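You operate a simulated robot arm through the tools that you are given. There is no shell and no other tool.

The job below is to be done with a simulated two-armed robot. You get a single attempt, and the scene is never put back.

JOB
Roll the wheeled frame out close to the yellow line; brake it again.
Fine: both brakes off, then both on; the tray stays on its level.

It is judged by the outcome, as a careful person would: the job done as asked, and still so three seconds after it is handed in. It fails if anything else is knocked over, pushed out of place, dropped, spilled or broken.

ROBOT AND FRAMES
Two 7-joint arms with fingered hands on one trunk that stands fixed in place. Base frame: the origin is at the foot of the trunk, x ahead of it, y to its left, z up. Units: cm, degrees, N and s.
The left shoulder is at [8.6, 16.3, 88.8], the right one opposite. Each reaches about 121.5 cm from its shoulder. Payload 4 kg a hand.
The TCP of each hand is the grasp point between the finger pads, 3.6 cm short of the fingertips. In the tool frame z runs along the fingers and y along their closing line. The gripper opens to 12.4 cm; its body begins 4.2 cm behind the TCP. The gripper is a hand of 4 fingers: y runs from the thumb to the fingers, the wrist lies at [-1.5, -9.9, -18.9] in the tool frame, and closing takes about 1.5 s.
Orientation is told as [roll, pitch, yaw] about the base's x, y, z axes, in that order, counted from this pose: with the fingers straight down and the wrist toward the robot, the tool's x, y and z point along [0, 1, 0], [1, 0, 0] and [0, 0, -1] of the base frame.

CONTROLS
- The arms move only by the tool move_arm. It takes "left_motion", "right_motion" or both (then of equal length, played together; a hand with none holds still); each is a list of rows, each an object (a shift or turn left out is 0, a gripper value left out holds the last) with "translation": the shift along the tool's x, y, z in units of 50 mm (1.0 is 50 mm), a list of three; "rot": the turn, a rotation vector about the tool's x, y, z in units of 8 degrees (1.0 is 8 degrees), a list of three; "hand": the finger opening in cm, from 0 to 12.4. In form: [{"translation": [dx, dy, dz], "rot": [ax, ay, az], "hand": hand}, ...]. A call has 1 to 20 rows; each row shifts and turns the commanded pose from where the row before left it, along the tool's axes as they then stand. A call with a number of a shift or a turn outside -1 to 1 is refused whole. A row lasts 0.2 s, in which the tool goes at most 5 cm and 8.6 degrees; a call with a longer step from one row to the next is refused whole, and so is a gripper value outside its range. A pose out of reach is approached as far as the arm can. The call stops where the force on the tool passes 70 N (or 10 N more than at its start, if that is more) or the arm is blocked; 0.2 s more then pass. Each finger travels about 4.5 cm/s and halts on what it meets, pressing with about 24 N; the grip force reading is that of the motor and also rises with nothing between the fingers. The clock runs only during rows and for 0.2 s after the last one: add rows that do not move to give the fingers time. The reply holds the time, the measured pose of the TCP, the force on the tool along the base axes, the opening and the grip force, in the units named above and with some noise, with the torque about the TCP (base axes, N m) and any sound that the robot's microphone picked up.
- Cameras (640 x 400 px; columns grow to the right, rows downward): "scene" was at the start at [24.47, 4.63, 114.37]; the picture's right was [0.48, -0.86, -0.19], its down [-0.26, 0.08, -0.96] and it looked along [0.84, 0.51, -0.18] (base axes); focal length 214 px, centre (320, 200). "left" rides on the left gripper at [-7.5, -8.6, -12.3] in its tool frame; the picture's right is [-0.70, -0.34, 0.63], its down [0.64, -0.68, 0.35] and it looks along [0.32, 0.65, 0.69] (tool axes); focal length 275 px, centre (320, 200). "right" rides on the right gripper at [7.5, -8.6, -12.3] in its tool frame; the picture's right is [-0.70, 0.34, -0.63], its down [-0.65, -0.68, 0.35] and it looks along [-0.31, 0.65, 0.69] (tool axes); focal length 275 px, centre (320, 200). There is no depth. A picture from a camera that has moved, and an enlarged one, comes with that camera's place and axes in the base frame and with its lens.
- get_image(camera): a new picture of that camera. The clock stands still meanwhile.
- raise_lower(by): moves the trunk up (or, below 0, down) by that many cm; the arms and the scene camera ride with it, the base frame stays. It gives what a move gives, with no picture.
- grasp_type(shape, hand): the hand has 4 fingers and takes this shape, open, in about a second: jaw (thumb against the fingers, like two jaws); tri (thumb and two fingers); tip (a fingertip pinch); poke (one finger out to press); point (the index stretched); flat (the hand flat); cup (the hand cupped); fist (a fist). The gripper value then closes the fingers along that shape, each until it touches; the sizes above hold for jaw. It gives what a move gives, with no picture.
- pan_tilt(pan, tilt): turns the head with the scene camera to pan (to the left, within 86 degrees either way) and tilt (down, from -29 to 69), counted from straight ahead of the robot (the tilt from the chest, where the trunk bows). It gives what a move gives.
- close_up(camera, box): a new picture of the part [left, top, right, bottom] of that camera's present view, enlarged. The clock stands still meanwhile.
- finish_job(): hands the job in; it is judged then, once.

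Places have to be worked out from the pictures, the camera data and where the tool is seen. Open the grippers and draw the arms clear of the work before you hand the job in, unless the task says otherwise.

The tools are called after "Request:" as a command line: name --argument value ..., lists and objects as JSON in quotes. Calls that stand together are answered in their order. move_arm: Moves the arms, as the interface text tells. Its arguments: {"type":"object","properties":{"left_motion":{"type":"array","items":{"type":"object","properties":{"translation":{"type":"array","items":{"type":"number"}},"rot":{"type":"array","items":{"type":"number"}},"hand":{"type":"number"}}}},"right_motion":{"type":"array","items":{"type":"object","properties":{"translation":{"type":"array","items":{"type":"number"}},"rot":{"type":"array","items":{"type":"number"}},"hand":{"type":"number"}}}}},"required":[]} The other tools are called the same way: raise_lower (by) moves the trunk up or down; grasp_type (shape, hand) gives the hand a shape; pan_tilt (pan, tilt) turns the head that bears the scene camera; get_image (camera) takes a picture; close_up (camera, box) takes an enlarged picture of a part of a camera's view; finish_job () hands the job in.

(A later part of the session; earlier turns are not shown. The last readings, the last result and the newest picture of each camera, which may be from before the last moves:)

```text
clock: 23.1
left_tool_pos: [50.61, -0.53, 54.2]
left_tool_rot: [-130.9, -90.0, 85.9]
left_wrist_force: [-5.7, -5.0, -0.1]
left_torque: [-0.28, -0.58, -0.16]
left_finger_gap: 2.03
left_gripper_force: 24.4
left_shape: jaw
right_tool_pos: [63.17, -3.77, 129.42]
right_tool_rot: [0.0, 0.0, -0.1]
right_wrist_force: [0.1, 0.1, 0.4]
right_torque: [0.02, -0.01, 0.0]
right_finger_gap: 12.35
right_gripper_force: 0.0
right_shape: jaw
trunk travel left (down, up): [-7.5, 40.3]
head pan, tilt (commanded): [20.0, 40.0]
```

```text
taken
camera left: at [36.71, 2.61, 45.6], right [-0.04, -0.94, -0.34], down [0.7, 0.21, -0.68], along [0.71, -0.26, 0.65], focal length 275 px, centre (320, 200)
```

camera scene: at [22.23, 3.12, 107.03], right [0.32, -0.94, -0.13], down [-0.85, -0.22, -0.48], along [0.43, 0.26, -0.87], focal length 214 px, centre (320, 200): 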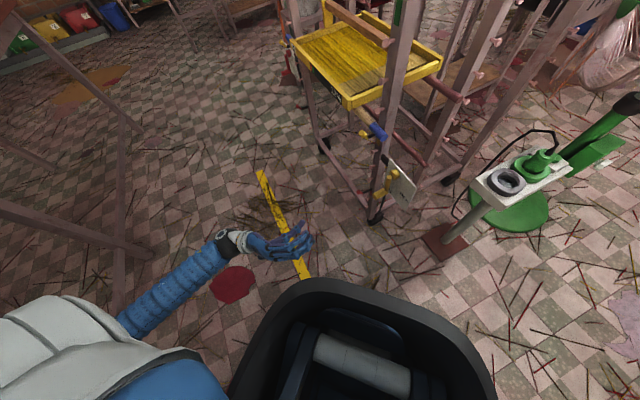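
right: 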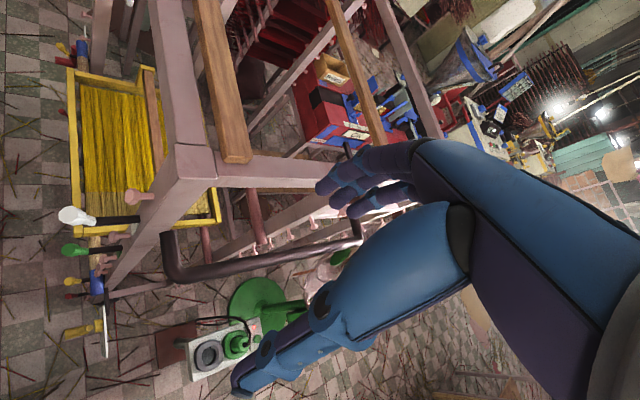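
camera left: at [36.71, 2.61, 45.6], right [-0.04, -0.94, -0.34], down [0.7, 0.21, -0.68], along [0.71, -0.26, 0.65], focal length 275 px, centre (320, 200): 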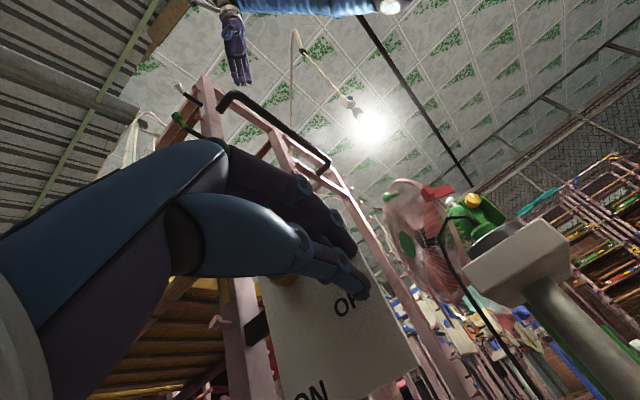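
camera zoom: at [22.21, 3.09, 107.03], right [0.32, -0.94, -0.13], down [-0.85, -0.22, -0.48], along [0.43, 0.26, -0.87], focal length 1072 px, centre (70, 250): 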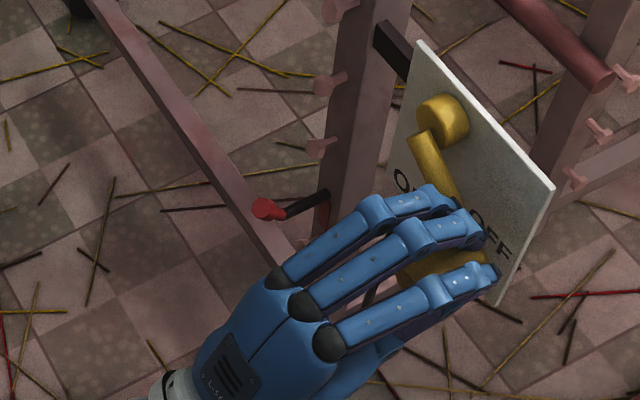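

Around 60° and still free. I continue a little further, watching for a stop.

Request:
move_arm --left_motion '[{"translation": [-0.09, 0.17, 0], "rot": [0, 0, -0.9375]}, {"translation": [-0.09, 0.17, 0], "rot": [0, 0, -0.9375]}, {}]'

Request:
close_up --camera "scene" --box '[320, 150, 420, 230]'

```text
clock: 23.9
left_tool_pos: [50.09, -1.04, 55.87]
left_tool_rot: [-89.3, -74.9, 44.5]
left_wrist_force: [-6.6, -4.1, -17.2]
left_torque: [0.41, 0.32, -0.13]
left_finger_gap: 1.83
left_gripper_force: 23.6
left_shape: jaw
right_tool_pos: [63.2, -3.81, 129.35]
right_tool_rot: [0.1, 0.1, 0.0]
right_wrist_force: [-0.3, 0.3, 0.5]
right_torque: [-0.01, 0.01, 0.01]
right_finger_gap: 12.38
right_gripper_force: 0.1
right_shape: jaw
trunk travel left (down, up): [-7.5, 40.3]
head pan, tilt (commanded): [20.0, 40.0]
```

```text
5.00 times, centred on (370, 190) of scene
camera zoom: at [22.29, 3.1, 106.98], right [0.32, -0.94, -0.13], down [-0.85, -0.22, -0.48], along [0.43, 0.26, -0.87], focal length 1072 px, centre (70, 250)
```

zoom: 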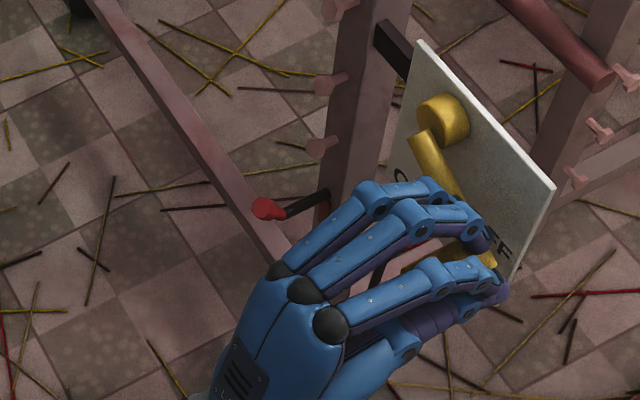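

The vertical force rose to 17 N and the fingers began sliding, so the crank has reached its stop near 60° over OFF. I open the hand and back straight out to look.

Request:
move_arm --left_motion '[{"translation": [0, -0.06, 0], "hand": 4}, {"hand": 7}, {"hand": 7}, {"hand": 7}, {"translation": [0, 0, -0.4]}, {"translation": [0, 0, -0.6]}, {"translation": [0, 0, -0.8]}, {"translation": [0, 0, -0.8]}, {"translation": [0, 0, -0.8]}, {}]'

Request:
close_up --camera "scene" --box '[320, 150, 420, 230]'

Request:
get_image --camera "left"

```text
clock: 26.1
left_tool_pos: [38.01, 10.92, 55.67]
left_tool_rot: [-90.2, -75.0, 45.2]
left_wrist_force: [0.5, 0.0, 0.9]
left_torque: [-0.01, 0.03, 0.0]
left_finger_gap: 6.99
left_gripper_force: 0.1
left_shape: jaw
right_tool_pos: [63.09, -3.68, 129.3]
right_tool_rot: [0.0, 0.0, 0.0]
right_wrist_force: [-0.1, 0.2, -1.0]
right_torque: [0.01, -0.02, 0.02]
right_finger_gap: 12.39
right_gripper_force: 0.1
right_shape: jaw
trunk travel left (down, up): [-7.5, 40.3]
head pan, tilt (commanded): [20.0, 40.0]
```

```text
5.00 times, centred on (370, 190) of scene
camera zoom: at [22.24, 3.11, 107.02], right [0.32, -0.94, -0.13], down [-0.85, -0.22, -0.48], along [0.43, 0.26, -0.87], focal length 1072 px, centre (70, 250)
```

zoom: 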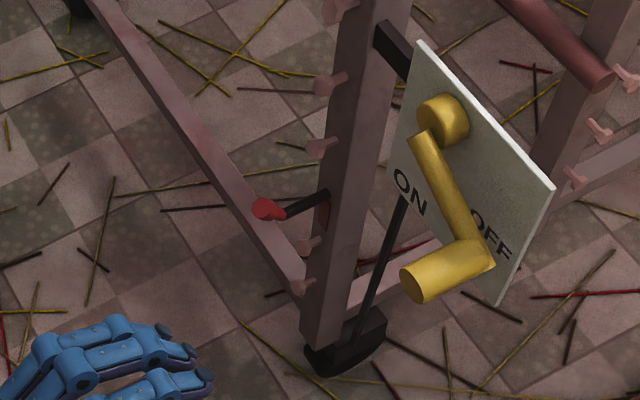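

```text
taken
camera left: at [22.67, 12.61, 49.28], right [-0.09, -0.99, -0.14], down [0.56, 0.07, -0.83], along [0.82, -0.15, 0.55], focal length 275 px, centre (320, 200)
```

left: 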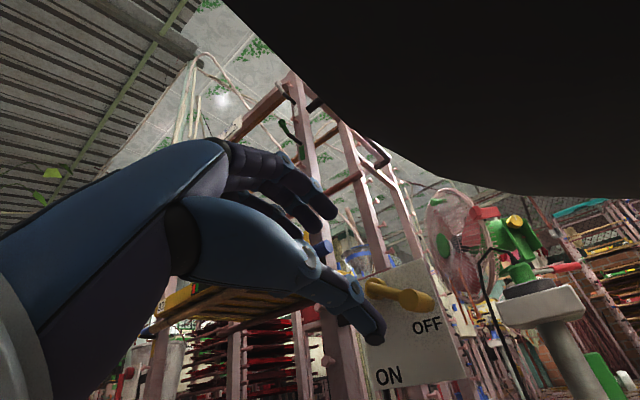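

The yellow crank stays over OFF after release. I check its angle more closely from the hand camera.

Request:
close_up --camera "left" --box '[340, 240, 500, 400]'

```text
2.50 times, centred on (420, 320) of left
camera zoom: at [22.67, 12.61, 49.28], right [-0.09, -0.99, -0.14], down [0.56, 0.07, -0.83], along [0.82, -0.15, 0.55], focal length 688 px, centre (70, -100)
```

zoom: 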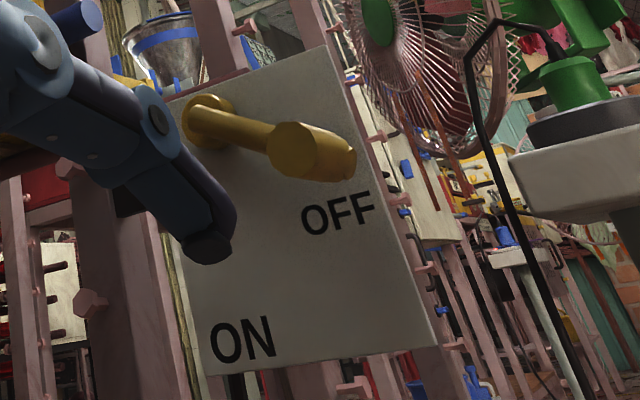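

The crank sits at about 60°, against its stop on the OFF side. Now the left brake: I lower the trunk for better downward reach and slide the left hand along the front of the frame toward the red crank.

Request:
move_arm --left_motion '[{"translation": [0.878, 0.236, -0.127]}, {"translation": [0.878, 0.236, -0.127]}, {"translation": [0.878, 0.236, -0.127]}, {"translation": [0.878, 0.236, -0.127]}, {"translation": [0.878, 0.236, -0.127]}, {"translation": [0.878, 0.236, -0.127]}, {"translation": [0.878, 0.236, -0.127]}, {"translation": [0.878, 0.236, -0.127]}, {"translation": [0.878, 0.236, -0.127]}, {"translation": [0.878, 0.236, -0.127]}, {"translation": [0.878, 0.236, -0.127]}]'

Request:
pan_tilt --pan 35 --tilt 25

Request:
get_image --camera "scene"

Request:
get_image --camera "left"

```text
clock: 28.5
left_tool_pos: [68.56, 51.36, 55.64]
left_tool_rot: [-90.1, -75.1, 45.1]
left_wrist_force: [0.0, -0.2, -0.7]
left_torque: [0.0, 0.02, 0.0]
left_finger_gap: 6.98
left_gripper_force: 0.1
left_shape: jaw
right_tool_pos: [63.11, -3.54, 129.45]
right_tool_rot: [0.0, 0.0, 0.0]
right_wrist_force: [0.5, -0.4, 0.2]
right_torque: [0.06, 0.02, 0.01]
right_finger_gap: 12.38
right_gripper_force: 0.0
right_shape: jaw
trunk travel left (down, up): [-7.5, 40.3]
head pan, tilt (commanded): [20.0, 40.0]
```

```text
clock: 29.3
left_tool_pos: [68.29, 51.19, 55.75]
left_tool_rot: [-90.1, -74.9, 45.1]
left_wrist_force: [0.8, 0.8, 0.3]
left_torque: [0.0, 0.02, -0.02]
left_finger_gap: 6.96
left_gripper_force: 0.1
left_shape: jaw
right_tool_pos: [63.15, -3.58, 129.38]
right_tool_rot: [0.0, -0.1, -0.2]
right_wrist_force: [-0.2, -0.2, -0.2]
right_torque: [-0.01, 0.0, 0.01]
right_finger_gap: 12.38
right_gripper_force: 0.1
right_shape: jaw
trunk travel left (down, up): [-7.5, 40.3]
head pan, tilt (commanded): [35.0, 25.0]
```

```text
taken
camera scene: at [22.7, 5.5, 109.34], right [0.53, -0.82, -0.21], down [-0.66, -0.24, -0.71], along [0.53, 0.52, -0.67], focal length 214 px, centre (320, 200)
```

scene: 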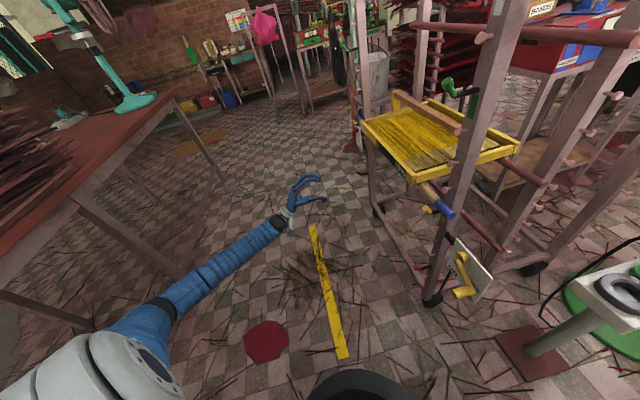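

```text
taken
camera left: at [53.07, 52.88, 49.29], right [-0.09, -0.99, -0.14], down [0.56, 0.07, -0.83], along [0.82, -0.15, 0.55], focal length 275 px, centre (320, 200)
```

left: 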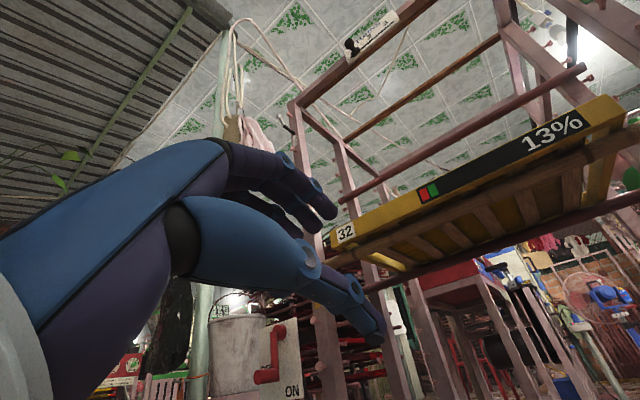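

The red crank hangs at ON, mirrored from the right one. I lower the trunk 7 cm and orient the hand for it: yaw about -20°, closing line nearly horizontal, wrist toward me.

Request:
raise_lower --by -7

Request:
move_arm --left_motion '[{"rot": [-0.2, 0.755, 0]}, {"rot": [-0.2, 0.755, 0]}, {"rot": [-0.2, 0.755, 0]}, {"rot": [-0.2, 0.755, 0]}, {"translation": [0.5, 0, 0], "rot": [0, 0, -0.9375]}, {"translation": [0.5, 0.1, 0], "rot": [0, 0, -0.9375]}, {"translation": [0.5, 0.1, 0], "rot": [0, 0, -0.9375]}, {"translation": [0, 0.3, 0], "rot": [0, 0, -0.9375]}, {"translation": [0, 0.3, 0], "rot": [0, 0, -0.9375]}, {"translation": [0, 0.3, 0], "rot": [0, 0, -0.9375]}, {}]'

Request:
get_image --camera "left"

Request:
get_image --camera "scene"

```text
clock: 30.4
left_tool_pos: [68.57, 51.18, 48.94]
left_tool_rot: [-90.5, -75.1, 45.5]
left_wrist_force: [-0.2, 0.2, 0.4]
left_torque: [0.02, 0.03, -0.01]
left_finger_gap: 7.0
left_gripper_force: 0.0
left_shape: jaw
right_tool_pos: [62.85, -3.67, 122.68]
right_tool_rot: [0.0, -0.2, 0.0]
right_wrist_force: [-0.2, 0.2, -0.4]
right_torque: [0.02, -0.03, -0.01]
right_finger_gap: 12.36
right_gripper_force: 0.0
right_shape: jaw
trunk travel left (down, up): [-0.5, 47.3]
head pan, tilt (commanded): [35.0, 25.0]
```

```text
clock: 32.8
left_tool_pos: [71.98, 61.05, 49.99]
left_tool_rot: [-89.9, -29.9, 70.0]
left_wrist_force: [0.2, 0.4, -0.4]
left_torque: [0.02, 0.0, 0.02]
left_finger_gap: 6.97
left_gripper_force: 0.1
left_shape: jaw
right_tool_pos: [63.13, -3.66, 122.37]
right_tool_rot: [-0.1, 0.0, 0.0]
right_wrist_force: [0.2, -0.3, 0.5]
right_torque: [0.03, -0.01, 0.02]
right_finger_gap: 12.34
right_gripper_force: 0.1
right_shape: jaw
trunk travel left (down, up): [-0.5, 47.3]
head pan, tilt (commanded): [35.0, 25.0]
```

```text
taken
camera left: at [56.78, 54.48, 52.04], right [0.38, -0.82, 0.43], down [0.23, -0.37, -0.9], along [0.9, 0.44, 0.05], focal length 275 px, centre (320, 200)
```

left: 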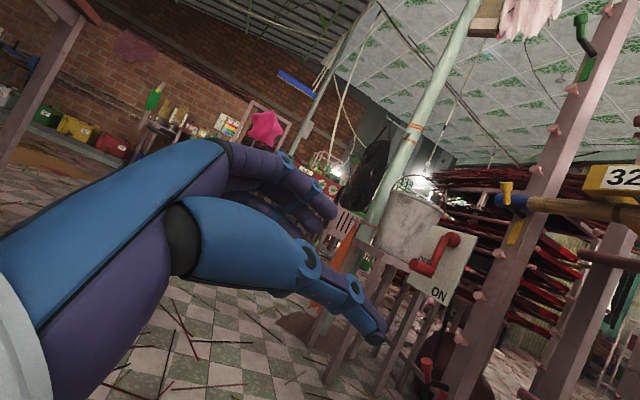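

```text
taken
camera scene: at [27.92, 5.49, 98.39], right [0.5, -0.82, -0.29], down [-0.76, -0.24, -0.61], along [0.43, 0.52, -0.74], focal length 214 px, centre (320, 200)
```

scene: 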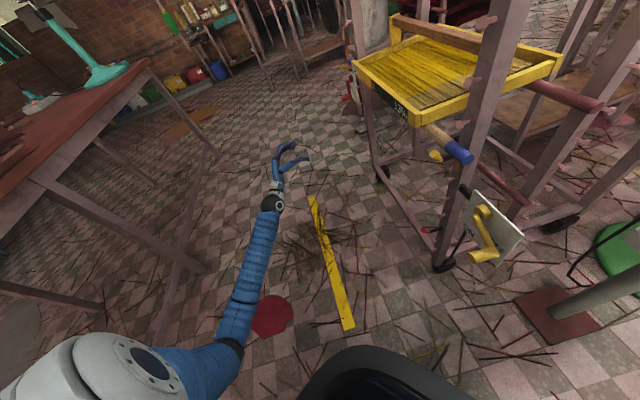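

Lowering the trunk also bowed it forward a bit, which helps the reach. I enlarge the red crank in the hand view to locate it.

Request:
close_up --camera "left" --box '[380, 200, 520, 320]'

Request:
close_up --camera "scene" --box '[320, 40, 440, 140]'

```text
3.33 times, centred on (450, 260) of left
camera zoom: at [56.78, 54.48, 52.04], right [0.38, -0.82, 0.43], down [0.23, -0.37, -0.9], along [0.9, 0.44, 0.05], focal length 918 px, centre (-113, 0)
```

zoom: 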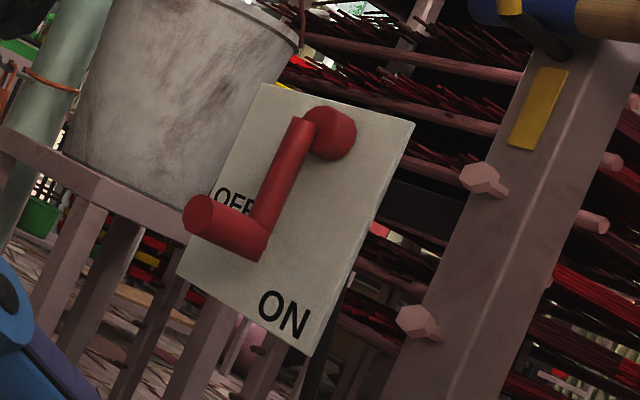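

```text
4.00 times, centred on (380, 90) of scene
camera zoom: at [27.92, 5.49, 98.39], right [0.5, -0.82, -0.29], down [-0.76, -0.24, -0.61], along [0.43, 0.52, -0.74], focal length 858 px, centre (80, 640)
```

zoom: 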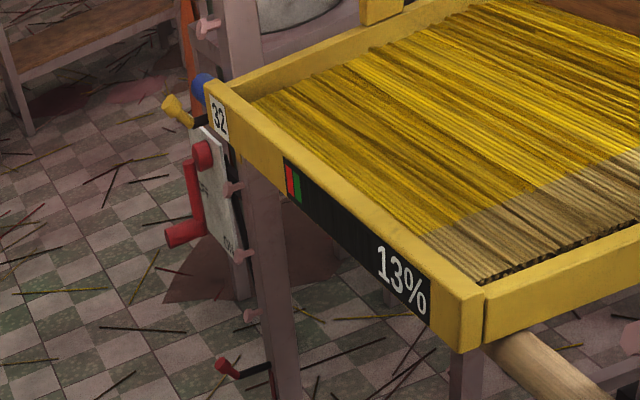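

Crossing the views gives the red handle tip near (109.2, 58.2, 51.4) and its hub near (112, 54, 58.7). I yaw the hand to about -35° and move to a point 12 cm in front of the handle.

Request:
move_arm --left_motion '[{"rot": [0.812, -0.469, 0]}, {"rot": [0.812, -0.469, 0]}, {"translation": [0.263, 0.531, 0.577]}, {"translation": [0.263, 0.531, 0.577]}, {"translation": [0.263, 0.531, 0.577]}, {"translation": [0.263, 0.531, 0.577]}, {"translation": [0.263, 0.531, 0.577]}, {"translation": [0.263, 0.531, 0.577]}, {"translation": [0.263, 0.531, 0.577]}, {}]'

Request:
get_image --camera "left"

Request:
close_up --camera "scene" --box '[280, 40, 440, 160]'

```text
clock: 35.0
left_tool_pos: [100.5, 66.6, 51.15]
left_tool_rot: [-89.9, -29.9, 55.1]
left_wrist_force: [-0.4, -0.3, 0.0]
left_torque: [-0.01, 0.01, 0.0]
left_finger_gap: 6.99
left_gripper_force: 0.0
left_shape: jaw
right_tool_pos: [63.13, -3.71, 122.36]
right_tool_rot: [0.1, 0.0, -0.1]
right_wrist_force: [-0.3, -0.1, -0.7]
right_torque: [0.0, -0.01, -0.02]
right_finger_gap: 12.35
right_gripper_force: 0.1
right_shape: jaw
trunk travel left (down, up): [-0.5, 47.3]
head pan, tilt (commanded): [35.0, 25.0]
```

```text
taken
camera left: at [84.06, 64.15, 53.41], right [0.15, -0.89, 0.43], down [0.13, -0.42, -0.9], along [0.98, 0.19, 0.05], focal length 275 px, centre (320, 200)
```

left: 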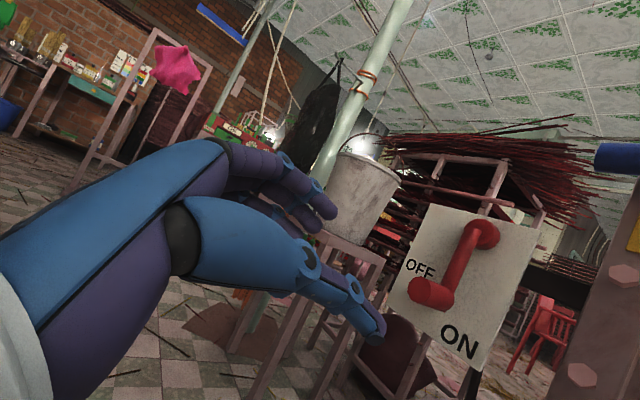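

```text
3.33 times, centred on (360, 100) of scene
camera zoom: at [27.94, 5.49, 98.38], right [0.5, -0.82, -0.29], down [-0.76, -0.24, -0.61], along [0.43, 0.52, -0.74], focal length 715 px, centre (187, 533)
```

zoom: 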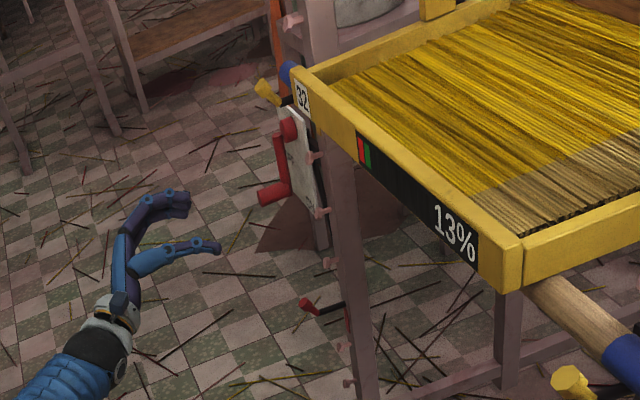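

The handle is at about (108.9, 57.9, 51.4), right on the line of approach. I move in along the handle's axis.

Request:
move_arm --left_motion '[{"translation": [-0.033, -0.057, 0.378]}, {"translation": [-0.033, -0.057, 0.378]}, {"translation": [-0.033, -0.057, 0.378]}, {"translation": [-0.033, -0.057, 0.378]}, {}]'

Request:
get_image --camera "left"

Request:
close_up --camera "scene" --box '[300, 50, 400, 130]'

```text
clock: 36.1
left_tool_pos: [105.81, 61.01, 51.24]
left_tool_rot: [-89.9, -30.0, 55.0]
left_wrist_force: [-0.4, 0.6, -1.2]
left_torque: [0.0, 0.01, 0.01]
left_finger_gap: 6.97
left_gripper_force: 0.1
left_shape: jaw
right_tool_pos: [63.2, -3.75, 122.48]
right_tool_rot: [0.0, -0.1, -0.1]
right_wrist_force: [-0.6, -0.6, 0.8]
right_torque: [-0.05, 0.05, -0.03]
right_finger_gap: 12.39
right_gripper_force: 0.0
right_shape: jaw
trunk travel left (down, up): [-0.5, 47.3]
head pan, tilt (commanded): [35.0, 25.0]
```

```text
taken
camera left: at [89.47, 58.69, 53.35], right [0.15, -0.89, 0.43], down [0.13, -0.42, -0.9], along [0.98, 0.19, 0.05], focal length 275 px, centre (320, 200)
```

left: 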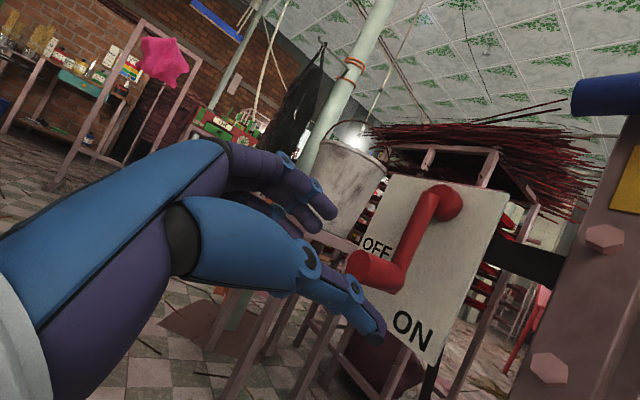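

```text
5.00 times, centred on (350, 90) of scene
camera zoom: at [27.93, 5.5, 98.39], right [0.5, -0.82, -0.29], down [-0.76, -0.24, -0.61], along [0.43, 0.52, -0.74], focal length 1072 px, centre (170, 750)
```

zoom: 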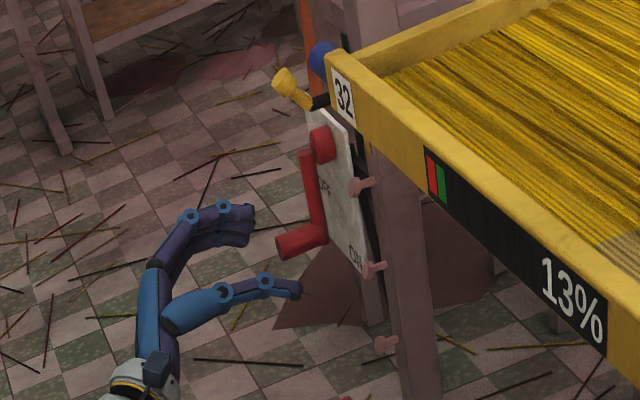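

The handle is entering between the fingers and thumb. I advance the last 3.8 cm.

Request:
move_arm --left_motion '[{"translation": [-0.033, -0.057, 0.378]}, {"translation": [-0.033, -0.057, 0.378]}, {}]'

Request:
get_image --camera "left"

Request:
close_up --camera "scene" --box '[310, 50, 390, 120]'

```text
clock: 37.0
left_tool_pos: [108.46, 58.18, 51.15]
left_tool_rot: [-89.9, -30.0, 55.0]
left_wrist_force: [0.1, 0.9, 0.0]
left_torque: [0.03, 0.01, 0.01]
left_finger_gap: 6.98
left_gripper_force: 0.0
left_shape: jaw
right_tool_pos: [63.02, -3.55, 122.4]
right_tool_rot: [0.0, -0.1, 0.0]
right_wrist_force: [-0.3, -0.2, 0.4]
right_torque: [-0.02, -0.03, 0.0]
right_finger_gap: 12.36
right_gripper_force: 0.2
right_shape: jaw
trunk travel left (down, up): [-0.5, 47.3]
head pan, tilt (commanded): [35.0, 25.0]
```

```text
taken
camera left: at [92.13, 55.9, 53.36], right [0.15, -0.89, 0.43], down [0.13, -0.42, -0.9], along [0.98, 0.19, 0.05], focal length 275 px, centre (320, 200)
```

left: 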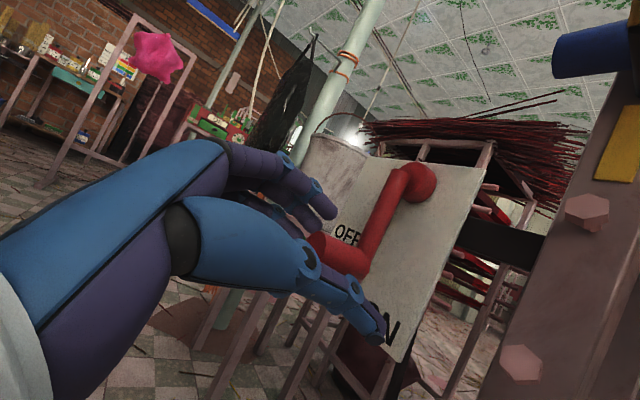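

```text
5.71 times, centred on (350, 85) of scene
camera zoom: at [27.93, 5.5, 98.4], right [0.5, -0.82, -0.29], down [-0.76, -0.24, -0.61], along [0.43, 0.52, -0.74], focal length 1226 px, centre (149, 857)
```

zoom: 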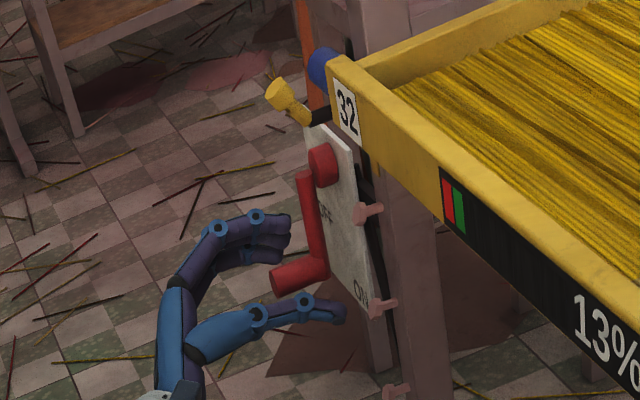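

The red handle sits between the thumb (right, below) and the fingers. I close on it.

Request:
move_arm --left_motion '[{"hand": 4.5}, {"hand": 2.5}, {"hand": 1.5}, {"hand": 1.5}, {"hand": 1.5}, {"hand": 1.5}]'

Request:
get_image --camera "left"

```text
clock: 38.4
left_tool_pos: [108.5, 58.32, 51.1]
left_tool_rot: [-89.9, -29.9, 54.9]
left_wrist_force: [-1.2, -2.4, -2.8]
left_torque: [-0.09, -0.15, 0.42]
left_finger_gap: 2.33
left_gripper_force: 24.2
left_shape: jaw
right_tool_pos: [63.22, -3.69, 122.37]
right_tool_rot: [0.0, 0.1, -0.1]
right_wrist_force: [0.5, -0.4, -0.2]
right_torque: [0.01, 0.01, 0.02]
right_finger_gap: 12.38
right_gripper_force: 0.1
right_shape: jaw
trunk travel left (down, up): [-0.5, 47.3]
head pan, tilt (commanded): [35.0, 25.0]
```

```text
taken
camera left: at [92.13, 55.89, 53.25], right [0.15, -0.89, 0.43], down [0.13, -0.42, -0.9], along [0.98, 0.19, 0.05], focal length 275 px, centre (320, 200)
```

left: 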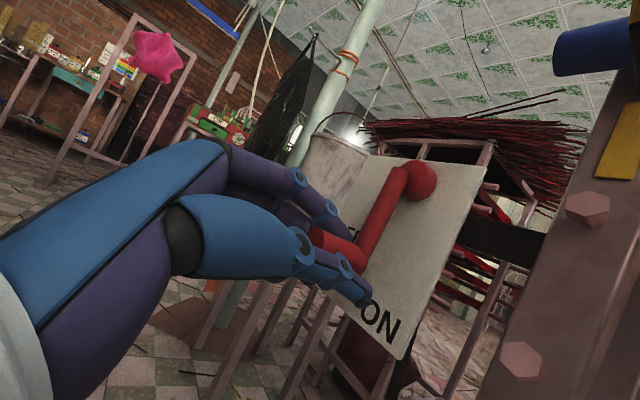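

Gripped at 2.3 cm. To keep within reach I hold the hand's orientation and let the handle turn in the grip while following the arc outward (left) and up; first part now.

Request:
move_arm --left_motion '[{"translation": [0.084, 0.171, 0.033]}, {"translation": [0.061, 0.181, 0.033]}, {"translation": [0.037, 0.187, 0.032]}, {}]'

Request:
get_image --camera "left"

```text
clock: 39.4
left_tool_pos: [110.53, 60.24, 51.88]
left_tool_rot: [-89.9, -30.0, 55.0]
left_wrist_force: [-2.2, -5.5, 2.0]
left_torque: [-0.15, -0.62, 0.21]
left_finger_gap: 2.17
left_gripper_force: 23.8
left_shape: jaw
right_tool_pos: [63.01, -3.68, 122.46]
right_tool_rot: [0.1, -0.1, -0.1]
right_wrist_force: [-0.3, 1.0, -0.3]
right_torque: [-0.02, -0.01, -0.02]
right_finger_gap: 12.41
right_gripper_force: 0.0
right_shape: jaw
trunk travel left (down, up): [-0.5, 47.3]
head pan, tilt (commanded): [35.0, 25.0]
```

```text
taken
camera left: at [94.16, 57.88, 53.92], right [0.15, -0.89, 0.43], down [0.13, -0.42, -0.9], along [0.98, 0.19, 0.05], focal length 275 px, centre (320, 200)
```

left: 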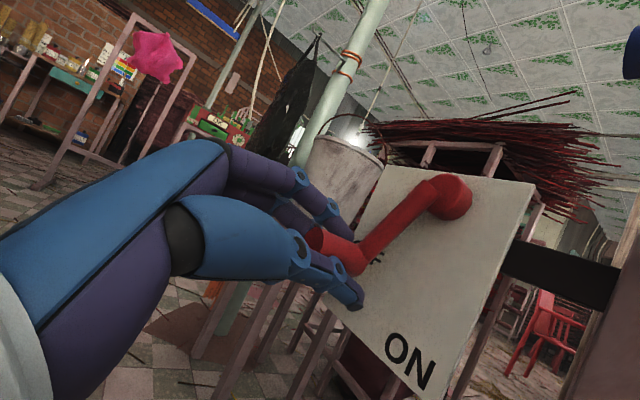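

The red crank is turning freely with low force. I continue along the arc toward OFF.

Request:
move_arm --left_motion '[{"translation": [0.011, 0.191, 0.03]}, {"translation": [-0.014, 0.191, 0.028]}, {"translation": [-0.039, 0.188, 0.025]}, {}]'

Request:
get_image --camera "left"

```text
clock: 40.4
left_tool_pos: [112.42, 61.96, 53.18]
left_tool_rot: [-89.9, -29.9, 55.0]
left_wrist_force: [3.2, -4.7, -1.9]
left_torque: [-0.18, -0.4, 0.21]
left_finger_gap: 1.74
left_gripper_force: 24.1
left_shape: jaw
right_tool_pos: [63.27, -3.71, 122.31]
right_tool_rot: [0.0, 0.1, -0.1]
right_wrist_force: [0.5, -0.2, -0.4]
right_torque: [-0.04, 0.02, -0.02]
right_finger_gap: 12.34
right_gripper_force: 0.0
right_shape: jaw
trunk travel left (down, up): [-0.5, 47.3]
head pan, tilt (commanded): [35.0, 25.0]
```

```text
taken
camera left: at [95.93, 59.65, 55.41], right [0.15, -0.89, 0.43], down [0.13, -0.42, -0.9], along [0.98, 0.19, 0.05], focal length 275 px, centre (320, 200)
```

left: 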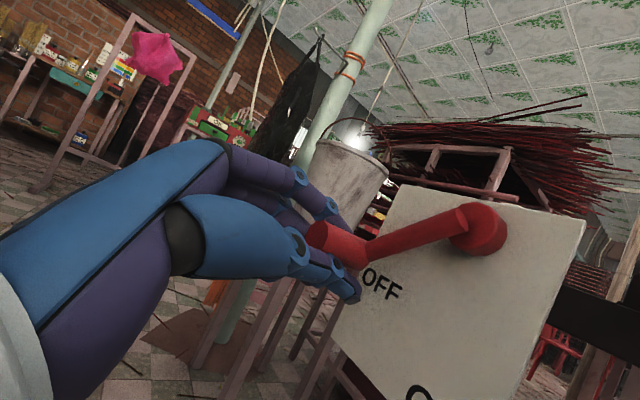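

About 48° now and still low force. I carry on to the stop.

Request:
move_arm --left_motion '[{"translation": [-0.063, 0.182, 0.022]}, {"translation": [-0.086, 0.172, 0.019]}, {}]'

Request:
get_image --camera "left"

```text
clock: 41.1
left_tool_pos: [113.15, 62.87, 54.23]
left_tool_rot: [-89.5, -29.8, 54.8]
left_wrist_force: [-13.1, -11.5, -22.4]
left_torque: [0.05, -0.14, 0.04]
left_finger_gap: 2.02
left_gripper_force: 23.9
left_shape: jaw
right_tool_pos: [63.36, -3.74, 122.21]
right_tool_rot: [0.0, 0.2, 0.0]
right_wrist_force: [0.9, -0.4, 0.1]
right_torque: [-0.04, -0.03, 0.03]
right_finger_gap: 12.39
right_gripper_force: 0.0
right_shape: jaw
trunk travel left (down, up): [-0.5, 47.3]
head pan, tilt (commanded): [35.0, 25.0]
```

```text
taken
camera left: at [96.74, 60.5, 56.51], right [0.16, -0.89, 0.43], down [0.12, -0.42, -0.9], along [0.98, 0.19, 0.04], focal length 275 px, centre (320, 200)
```

left: 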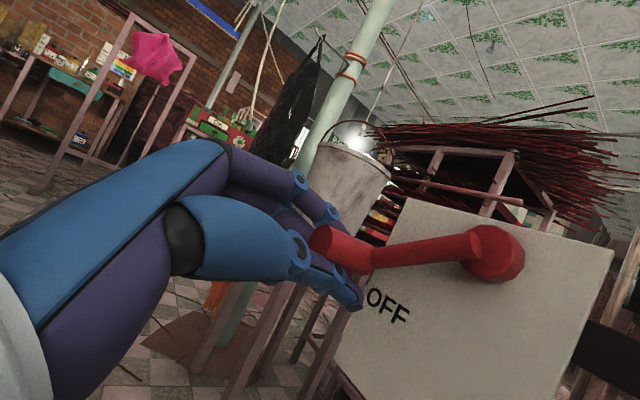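

The resisting force rose to about 28 N against the motion, so the red crank is on its OFF stop. I relax, open and back out along the handle axis.

Request:
move_arm --left_motion '[{"translation": [0.03, -0.08, -0.01]}, {"hand": 4.5}, {"hand": 7}, {"hand": 7}, {"hand": 7}, {"translation": [0.033, 0.057, -0.378]}, {"translation": [0.033, 0.057, -0.378]}, {"translation": [0.033, 0.057, -0.378]}, {"translation": [0.033, 0.057, -0.378]}, {"translation": [0.033, 0.057, -0.378]}, {"translation": [0.033, 0.057, -0.378]}, {"translation": [0.033, 0.057, -0.378]}, {}]'

Request:
get_image --camera "left"

Request:
get_image --camera "scene"

```text
clock: 44.0
left_tool_pos: [103.38, 72.26, 54.56]
left_tool_rot: [-89.9, -29.9, 55.1]
left_wrist_force: [0.8, -0.2, 0.3]
left_torque: [-0.02, 0.01, 0.02]
left_finger_gap: 6.97
left_gripper_force: 0.1
left_shape: jaw
right_tool_pos: [63.11, -3.79, 122.38]
right_tool_rot: [0.0, 0.1, 0.0]
right_wrist_force: [-0.7, -0.2, 0.2]
right_torque: [-0.03, -0.02, 0.02]
right_finger_gap: 12.37
right_gripper_force: 0.1
right_shape: jaw
trunk travel left (down, up): [-0.5, 47.3]
head pan, tilt (commanded): [35.0, 25.0]
```

```text
taken
camera left: at [87.01, 69.82, 56.65], right [0.15, -0.89, 0.43], down [0.13, -0.42, -0.9], along [0.98, 0.19, 0.05], focal length 275 px, centre (320, 200)
```

left: 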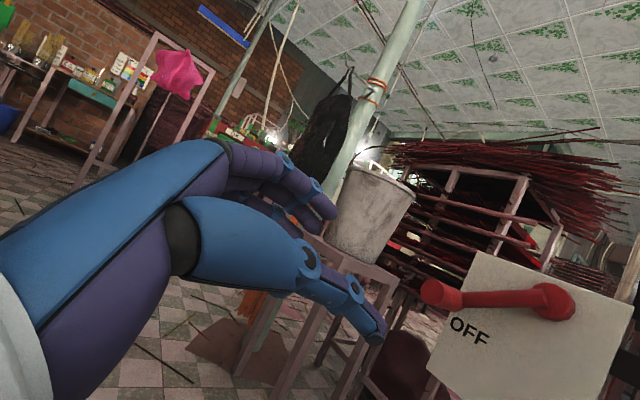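

```text
taken
camera scene: at [27.93, 5.51, 98.39], right [0.5, -0.82, -0.29], down [-0.76, -0.24, -0.61], along [0.43, 0.52, -0.74], focal length 214 px, centre (320, 200)
```

scene: 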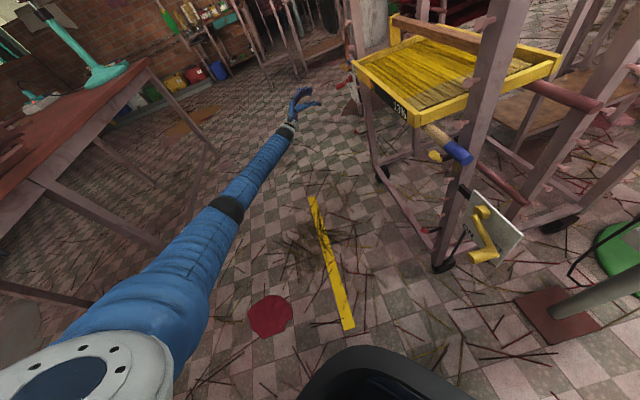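

Both cranks now rest on OFF. For rolling, I plan to hold the black side bar with the right hand and the front top beam, left of the TURNS sign, with the left hand, so the frame can't twist. I raise the trunk for that and look from above.

Request:
raise_lower --by 34

Request:
pan_tilt --pan 25 --tilt 30

Request:
get_image --camera "scene"

Request:
get_image --camera "right"

Request:
get_image --camera "left"

```text
clock: 47.3
left_tool_pos: [103.47, 72.11, 106.94]
left_tool_rot: [-99.9, -35.3, 60.4]
left_wrist_force: [-0.8, -0.2, -0.2]
left_torque: [0.01, -0.02, -0.02]
left_finger_gap: 6.96
left_gripper_force: 0.0
left_shape: jaw
right_tool_pos: [63.21, -3.67, 156.32]
right_tool_rot: [0.0, 0.2, -0.1]
right_wrist_force: [0.2, -0.1, 0.1]
right_torque: [-0.01, -0.01, -0.02]
right_finger_gap: 12.37
right_gripper_force: 0.0
right_shape: jaw
trunk travel left (down, up): [-34.5, 13.3]
head pan, tilt (commanded): [35.0, 25.0]
```

```text
clock: 48.0
left_tool_pos: [103.46, 72.12, 107.06]
left_tool_rot: [-100.0, -35.2, 60.4]
left_wrist_force: [0.5, -0.1, 0.3]
left_torque: [0.01, -0.04, 0.02]
left_finger_gap: 6.99
left_gripper_force: 0.1
left_shape: jaw
right_tool_pos: [63.06, -3.69, 156.41]
right_tool_rot: [0.0, 0.1, -0.2]
right_wrist_force: [-0.5, -0.1, 0.8]
right_torque: [0.01, 0.0, -0.02]
right_finger_gap: 12.38
right_gripper_force: 0.1
right_shape: jaw
trunk travel left (down, up): [-34.5, 13.3]
head pan, tilt (commanded): [25.0, 30.0]
```

```text
taken
camera scene: at [9.01, 4.05, 141.97], right [0.42, -0.91, -0.02], down [-0.49, -0.21, -0.85], along [0.76, 0.37, -0.53], focal length 214 px, centre (320, 200)
```

scene: 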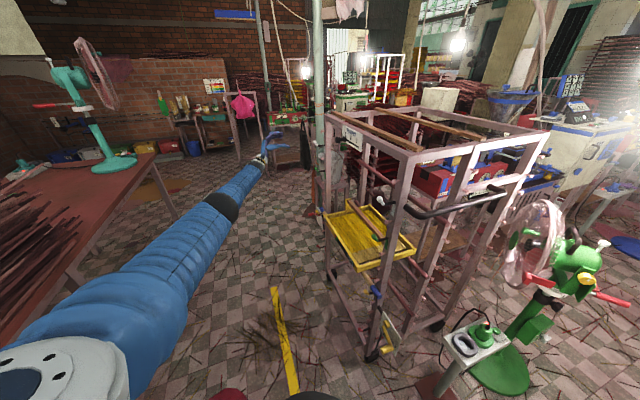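

```text
taken
camera right: at [54.52, 3.87, 168.67], right [0.34, -0.7, 0.63], down [-0.68, -0.64, -0.35], along [0.65, -0.32, -0.69], focal length 275 px, centre (320, 200)
```

right: 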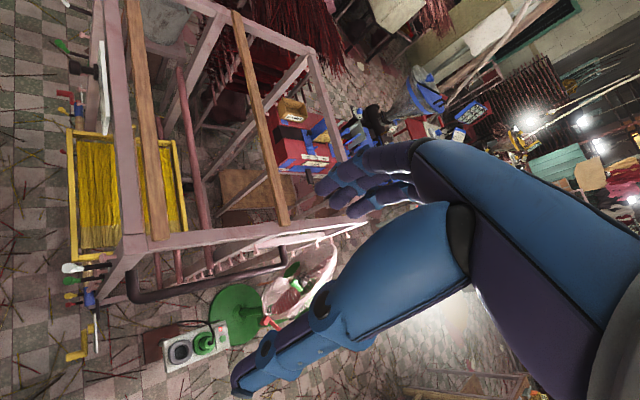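

```text
taken
camera left: at [86.91, 69.83, 106.35], right [0.08, -0.89, 0.45], down [0.28, -0.42, -0.86], along [0.96, 0.19, 0.22], focal length 275 px, centre (320, 200)
```

left: 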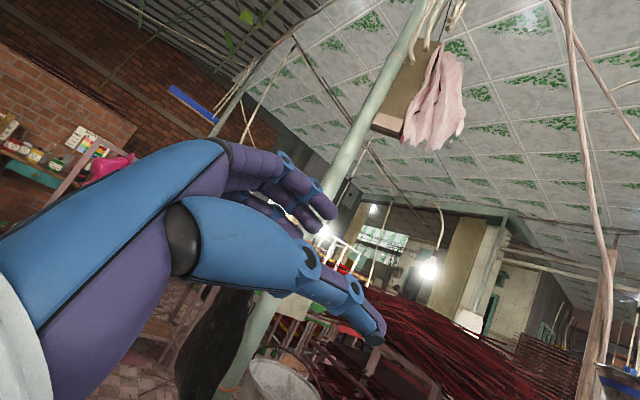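

From above I can see the frame top, with two wooden slats just behind the front beam, so fingers behind that beam would be tight. I'll first take the black side bar with the right hand (axis near u = 44.5, z = 106.5), rotating that hand in the air to point toward the bar with the closing line mostly vertical.

Request:
move_arm --right_motion '[{"rot": [-0.9375, 0, 0]}, {"rot": [-0.9375, 0, 0]}, {"rot": [-0.9375, 0, 0]}, {"rot": [-0.9375, 0, 0]}, {"rot": [-0.9375, 0, 0]}, {"rot": [-0.9375, 0, 0]}, {"rot": [-0.9375, 0, 0]}, {"rot": [-0.9375, 0, 0]}, {"rot": [0, 0.812, -0.469]}, {"rot": [0, 0.812, -0.469]}, {"rot": [0, 0.812, -0.469]}, {"rot": [0, 0.812, -0.469]}, {"rot": [0, 0.812, -0.469]}, {"rot": [0, 0.812, -0.469]}, {}]'

Request:
get_image --camera "scene"

Request:
get_image --camera "right"

```text
clock: 51.2
left_tool_pos: [103.5, 72.23, 107.19]
left_tool_rot: [-100.0, -35.4, 60.4]
left_wrist_force: [0.6, 1.1, -0.2]
left_torque: [0.02, -0.02, -0.01]
left_finger_gap: 6.98
left_gripper_force: 0.0
left_shape: jaw
right_tool_pos: [63.08, -3.73, 156.41]
right_tool_rot: [0.1, -60.0, 45.0]
right_wrist_force: [-0.6, 0.1, -1.1]
right_torque: [-0.02, -0.03, 0.0]
right_finger_gap: 12.35
right_gripper_force: 0.1
right_shape: jaw
trunk travel left (down, up): [-34.5, 13.3]
head pan, tilt (commanded): [25.0, 30.0]
```

```text
taken
camera scene: at [8.98, 4.09, 141.97], right [0.42, -0.91, -0.02], down [-0.49, -0.21, -0.85], along [0.76, 0.37, -0.53], focal length 214 px, centre (320, 200)
```

scene: 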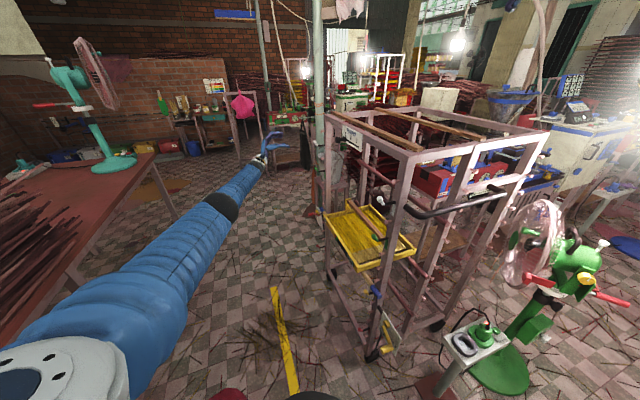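

```text
taken
camera right: at [47.19, -8.87, 155.14], right [0.22, -0.76, 0.61], down [0.43, -0.48, -0.76], along [0.88, 0.43, 0.22], focal length 275 px, centre (320, 200)
```

right: 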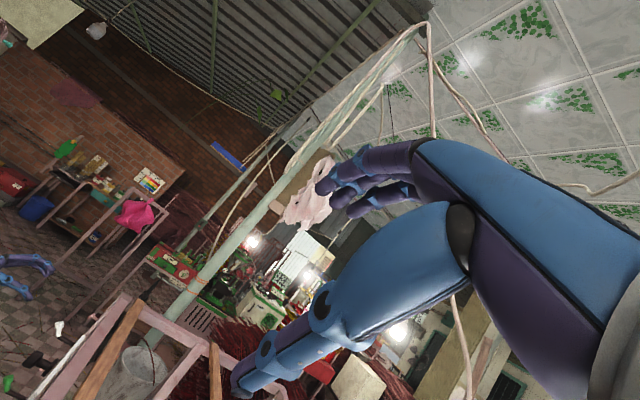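

The right hand is oriented as wanted. I bring it down to 12 cm outside the bar.

Request:
move_arm --right_motion '[{"translation": [-0.066, -0.84, 0.302], "hand": 8}, {"translation": [-0.066, -0.84, 0.302]}, {"translation": [-0.066, -0.84, 0.302]}, {"translation": [-0.066, -0.84, 0.302]}, {"translation": [-0.066, -0.84, 0.302]}, {"translation": [-0.066, -0.84, 0.302]}, {"translation": [-0.066, -0.84, 0.302]}, {"translation": [-0.066, -0.84, 0.302]}, {"translation": [-0.066, -0.84, 0.302]}, {"translation": [-0.066, -0.84, 0.302]}, {}]'

Request:
get_image --camera "scene"

Request:
get_image --camera "right"

```text
clock: 53.6
left_tool_pos: [103.51, 72.11, 107.08]
left_tool_rot: [-100.0, -35.3, 60.4]
left_wrist_force: [0.5, 0.1, -0.3]
left_torque: [-0.04, 0.01, 0.01]
left_finger_gap: 6.97
left_gripper_force: 0.0
left_shape: jaw
right_tool_pos: [59.81, -11.55, 112.35]
right_tool_rot: [0.0, -60.0, 44.9]
right_wrist_force: [0.3, 0.4, -0.2]
right_torque: [0.03, 0.02, 0.02]
right_finger_gap: 8.02
right_gripper_force: 0.1
right_shape: jaw
trunk travel left (down, up): [-34.5, 13.3]
head pan, tilt (commanded): [25.0, 30.0]
```

```text
taken
camera scene: at [9.02, 4.08, 141.97], right [0.42, -0.91, -0.02], down [-0.49, -0.21, -0.85], along [0.76, 0.37, -0.53], focal length 214 px, centre (320, 200)
```

scene: 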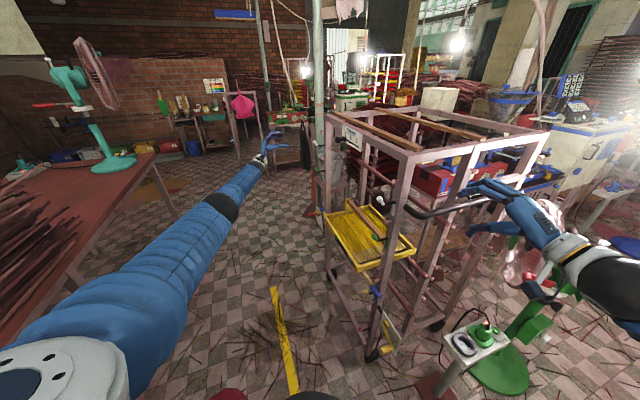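

```text
taken
camera right: at [43.95, -16.76, 111.03], right [0.22, -0.76, 0.61], down [0.43, -0.49, -0.76], along [0.88, 0.43, 0.22], focal length 275 px, centre (320, 200)
```

right: 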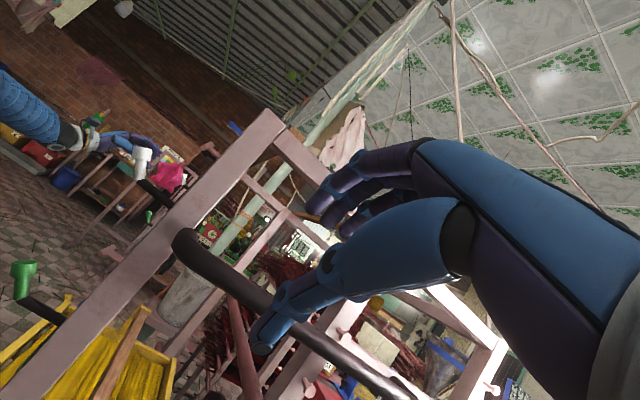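

Request:
close_up --camera "scene" --box '[390, 130, 590, 270]'

```text
2.86 times, centred on (490, 200) of scene
camera zoom: at [9.02, 4.08, 141.97], right [0.42, -0.91, -0.02], down [-0.49, -0.21, -0.85], along [0.76, 0.37, -0.53], focal length 613 px, centre (-166, 200)
```

zoom: 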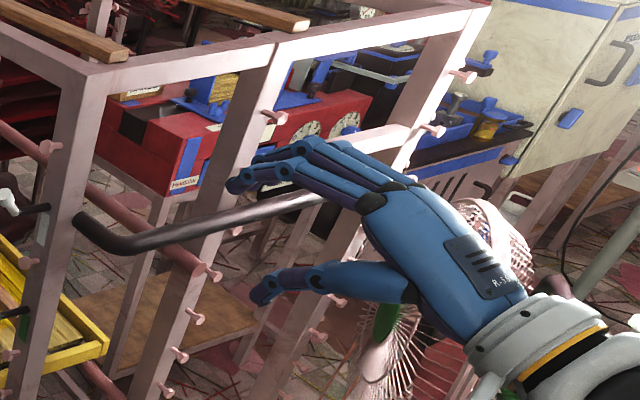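

The fingers are above the bar and the thumb below it, in line. I shift 4 cm rearward along the bar to stay off the corner post, then advance onto it.

Request:
move_arm --right_motion '[{"translation": [-0.4, 0, 0]}, {"translation": [-0.4, 0, 0]}, {"translation": [0, 0, 0.5]}, {"translation": [0, 0, 0.5]}, {"translation": [0, 0, 0.5]}, {"translation": [0, 0, 0.5]}, {"translation": [0, 0, 0.3]}, {}]'

Request:
close_up --camera "scene" --box '[390, 130, 590, 270]'

Request:
get_image --camera "right"

```text
clock: 55.4
left_tool_pos: [103.53, 72.16, 107.07]
left_tool_rot: [-99.9, -35.3, 60.4]
left_wrist_force: [0.4, 0.8, -0.9]
left_torque: [-0.01, 0.01, -0.03]
left_finger_gap: 6.98
left_gripper_force: 0.1
left_shape: jaw
right_tool_pos: [69.64, -7.5, 106.75]
right_tool_rot: [0.2, -60.0, 44.9]
right_wrist_force: [-0.6, 0.1, 0.4]
right_torque: [-0.01, 0.0, 0.02]
right_finger_gap: 8.03
right_gripper_force: 0.0
right_shape: jaw
trunk travel left (down, up): [-34.5, 13.3]
head pan, tilt (commanded): [25.0, 30.0]
```

```text
2.86 times, centred on (490, 200) of scene
camera zoom: at [9.0, 4.03, 141.97], right [0.42, -0.91, -0.02], down [-0.49, -0.21, -0.85], along [0.76, 0.37, -0.53], focal length 613 px, centre (-166, 200)
```

zoom: 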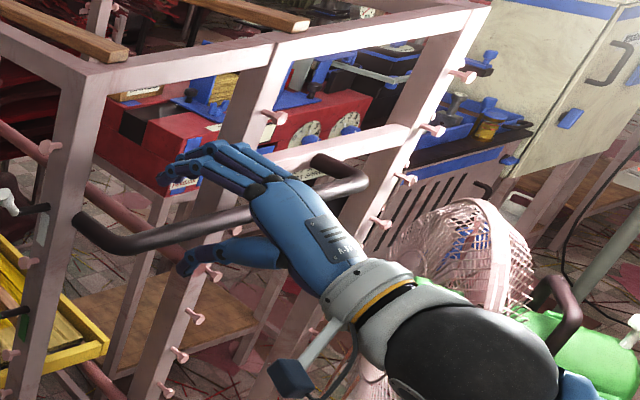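

```text
taken
camera right: at [53.78, -12.62, 105.4], right [0.22, -0.76, 0.61], down [0.43, -0.48, -0.76], along [0.88, 0.43, 0.22], focal length 275 px, centre (320, 200)
```

right: 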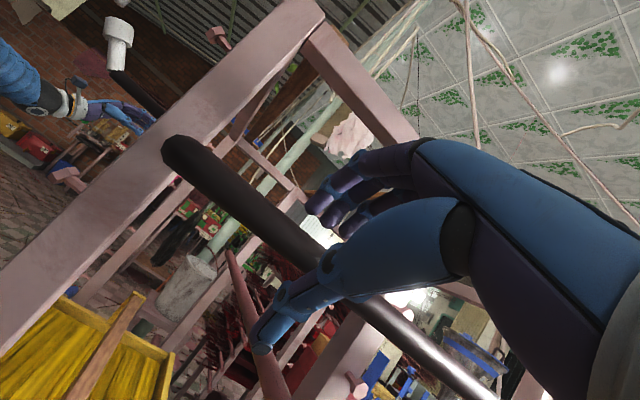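

The bar is between the fingers and thumb. I close the right hand on it.

Request:
move_arm --right_motion '[{"hand": 5}, {"hand": 3}, {"hand": 1.5}, {"hand": 1.5}, {"hand": 1.5}, {"hand": 1.5}]'

Request:
close_up --camera "scene" --box '[390, 130, 590, 270]'

```text
clock: 56.8
left_tool_pos: [103.36, 72.06, 107.09]
left_tool_rot: [-99.9, -35.4, 60.4]
left_wrist_force: [-0.1, -0.2, -0.5]
left_torque: [-0.05, 0.0, 0.03]
left_finger_gap: 6.99
left_gripper_force: 0.0
left_shape: jaw
right_tool_pos: [69.73, -7.52, 106.63]
right_tool_rot: [0.3, -59.8, 44.8]
right_wrist_force: [-10.1, -7.5, -21.6]
right_torque: [-0.14, 0.09, -0.01]
right_finger_gap: 3.08
right_gripper_force: 0.2
right_shape: jaw
trunk travel left (down, up): [-34.5, 13.3]
head pan, tilt (commanded): [25.0, 30.0]
```

```text
2.86 times, centred on (490, 200) of scene
camera zoom: at [9.06, 3.95, 141.95], right [0.42, -0.91, -0.02], down [-0.49, -0.21, -0.84], along [0.76, 0.37, -0.53], focal length 613 px, centre (-166, 200)
```

zoom: 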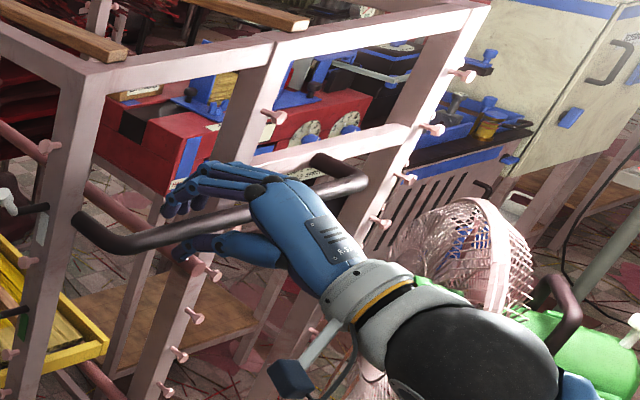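

The thumb is pressing up on the bar while the fingers have not met it yet, so the hand sits slightly low. I shift it up a little and let it close.

Request:
move_arm --right_motion '[{"translation": [0, 0.08, 0]}, {"translation": [0, 0.08, 0]}, {"hand": 1.5}, {"hand": 1.5}, {"hand": 1.5}]'

Request:
close_up --camera "scene" --box '[420, 150, 540, 240]'

```text
clock: 58.0
left_tool_pos: [103.51, 72.13, 107.01]
left_tool_rot: [-100.0, -35.4, 60.4]
left_wrist_force: [-0.4, -0.2, 0.1]
left_torque: [0.03, 0.0, 0.02]
left_finger_gap: 6.98
left_gripper_force: 0.0
left_shape: jaw
right_tool_pos: [69.98, -7.22, 107.29]
right_tool_rot: [0.3, -60.0, 44.7]
right_wrist_force: [-19.5, -14.0, -31.9]
right_torque: [-0.23, 0.17, 0.08]
right_finger_gap: 4.05
right_gripper_force: 0.0
right_shape: jaw
trunk travel left (down, up): [-34.5, 13.3]
head pan, tilt (commanded): [25.0, 30.0]
```

```text
4.44 times, centred on (480, 195) of scene
camera zoom: at [9.06, 3.87, 141.96], right [0.42, -0.91, -0.02], down [-0.49, -0.21, -0.85], along [0.76, 0.37, -0.53], focal length 953 px, centre (-391, 222)
```

zoom: 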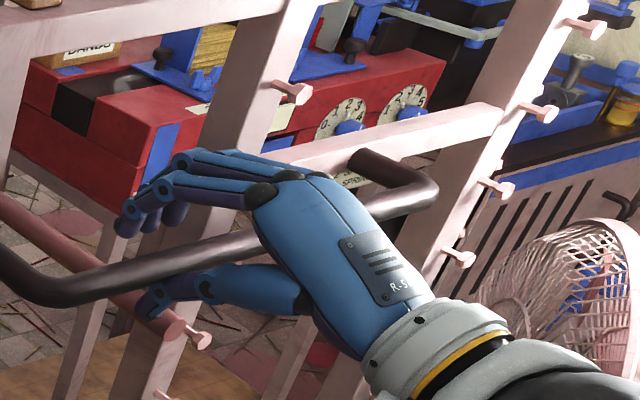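

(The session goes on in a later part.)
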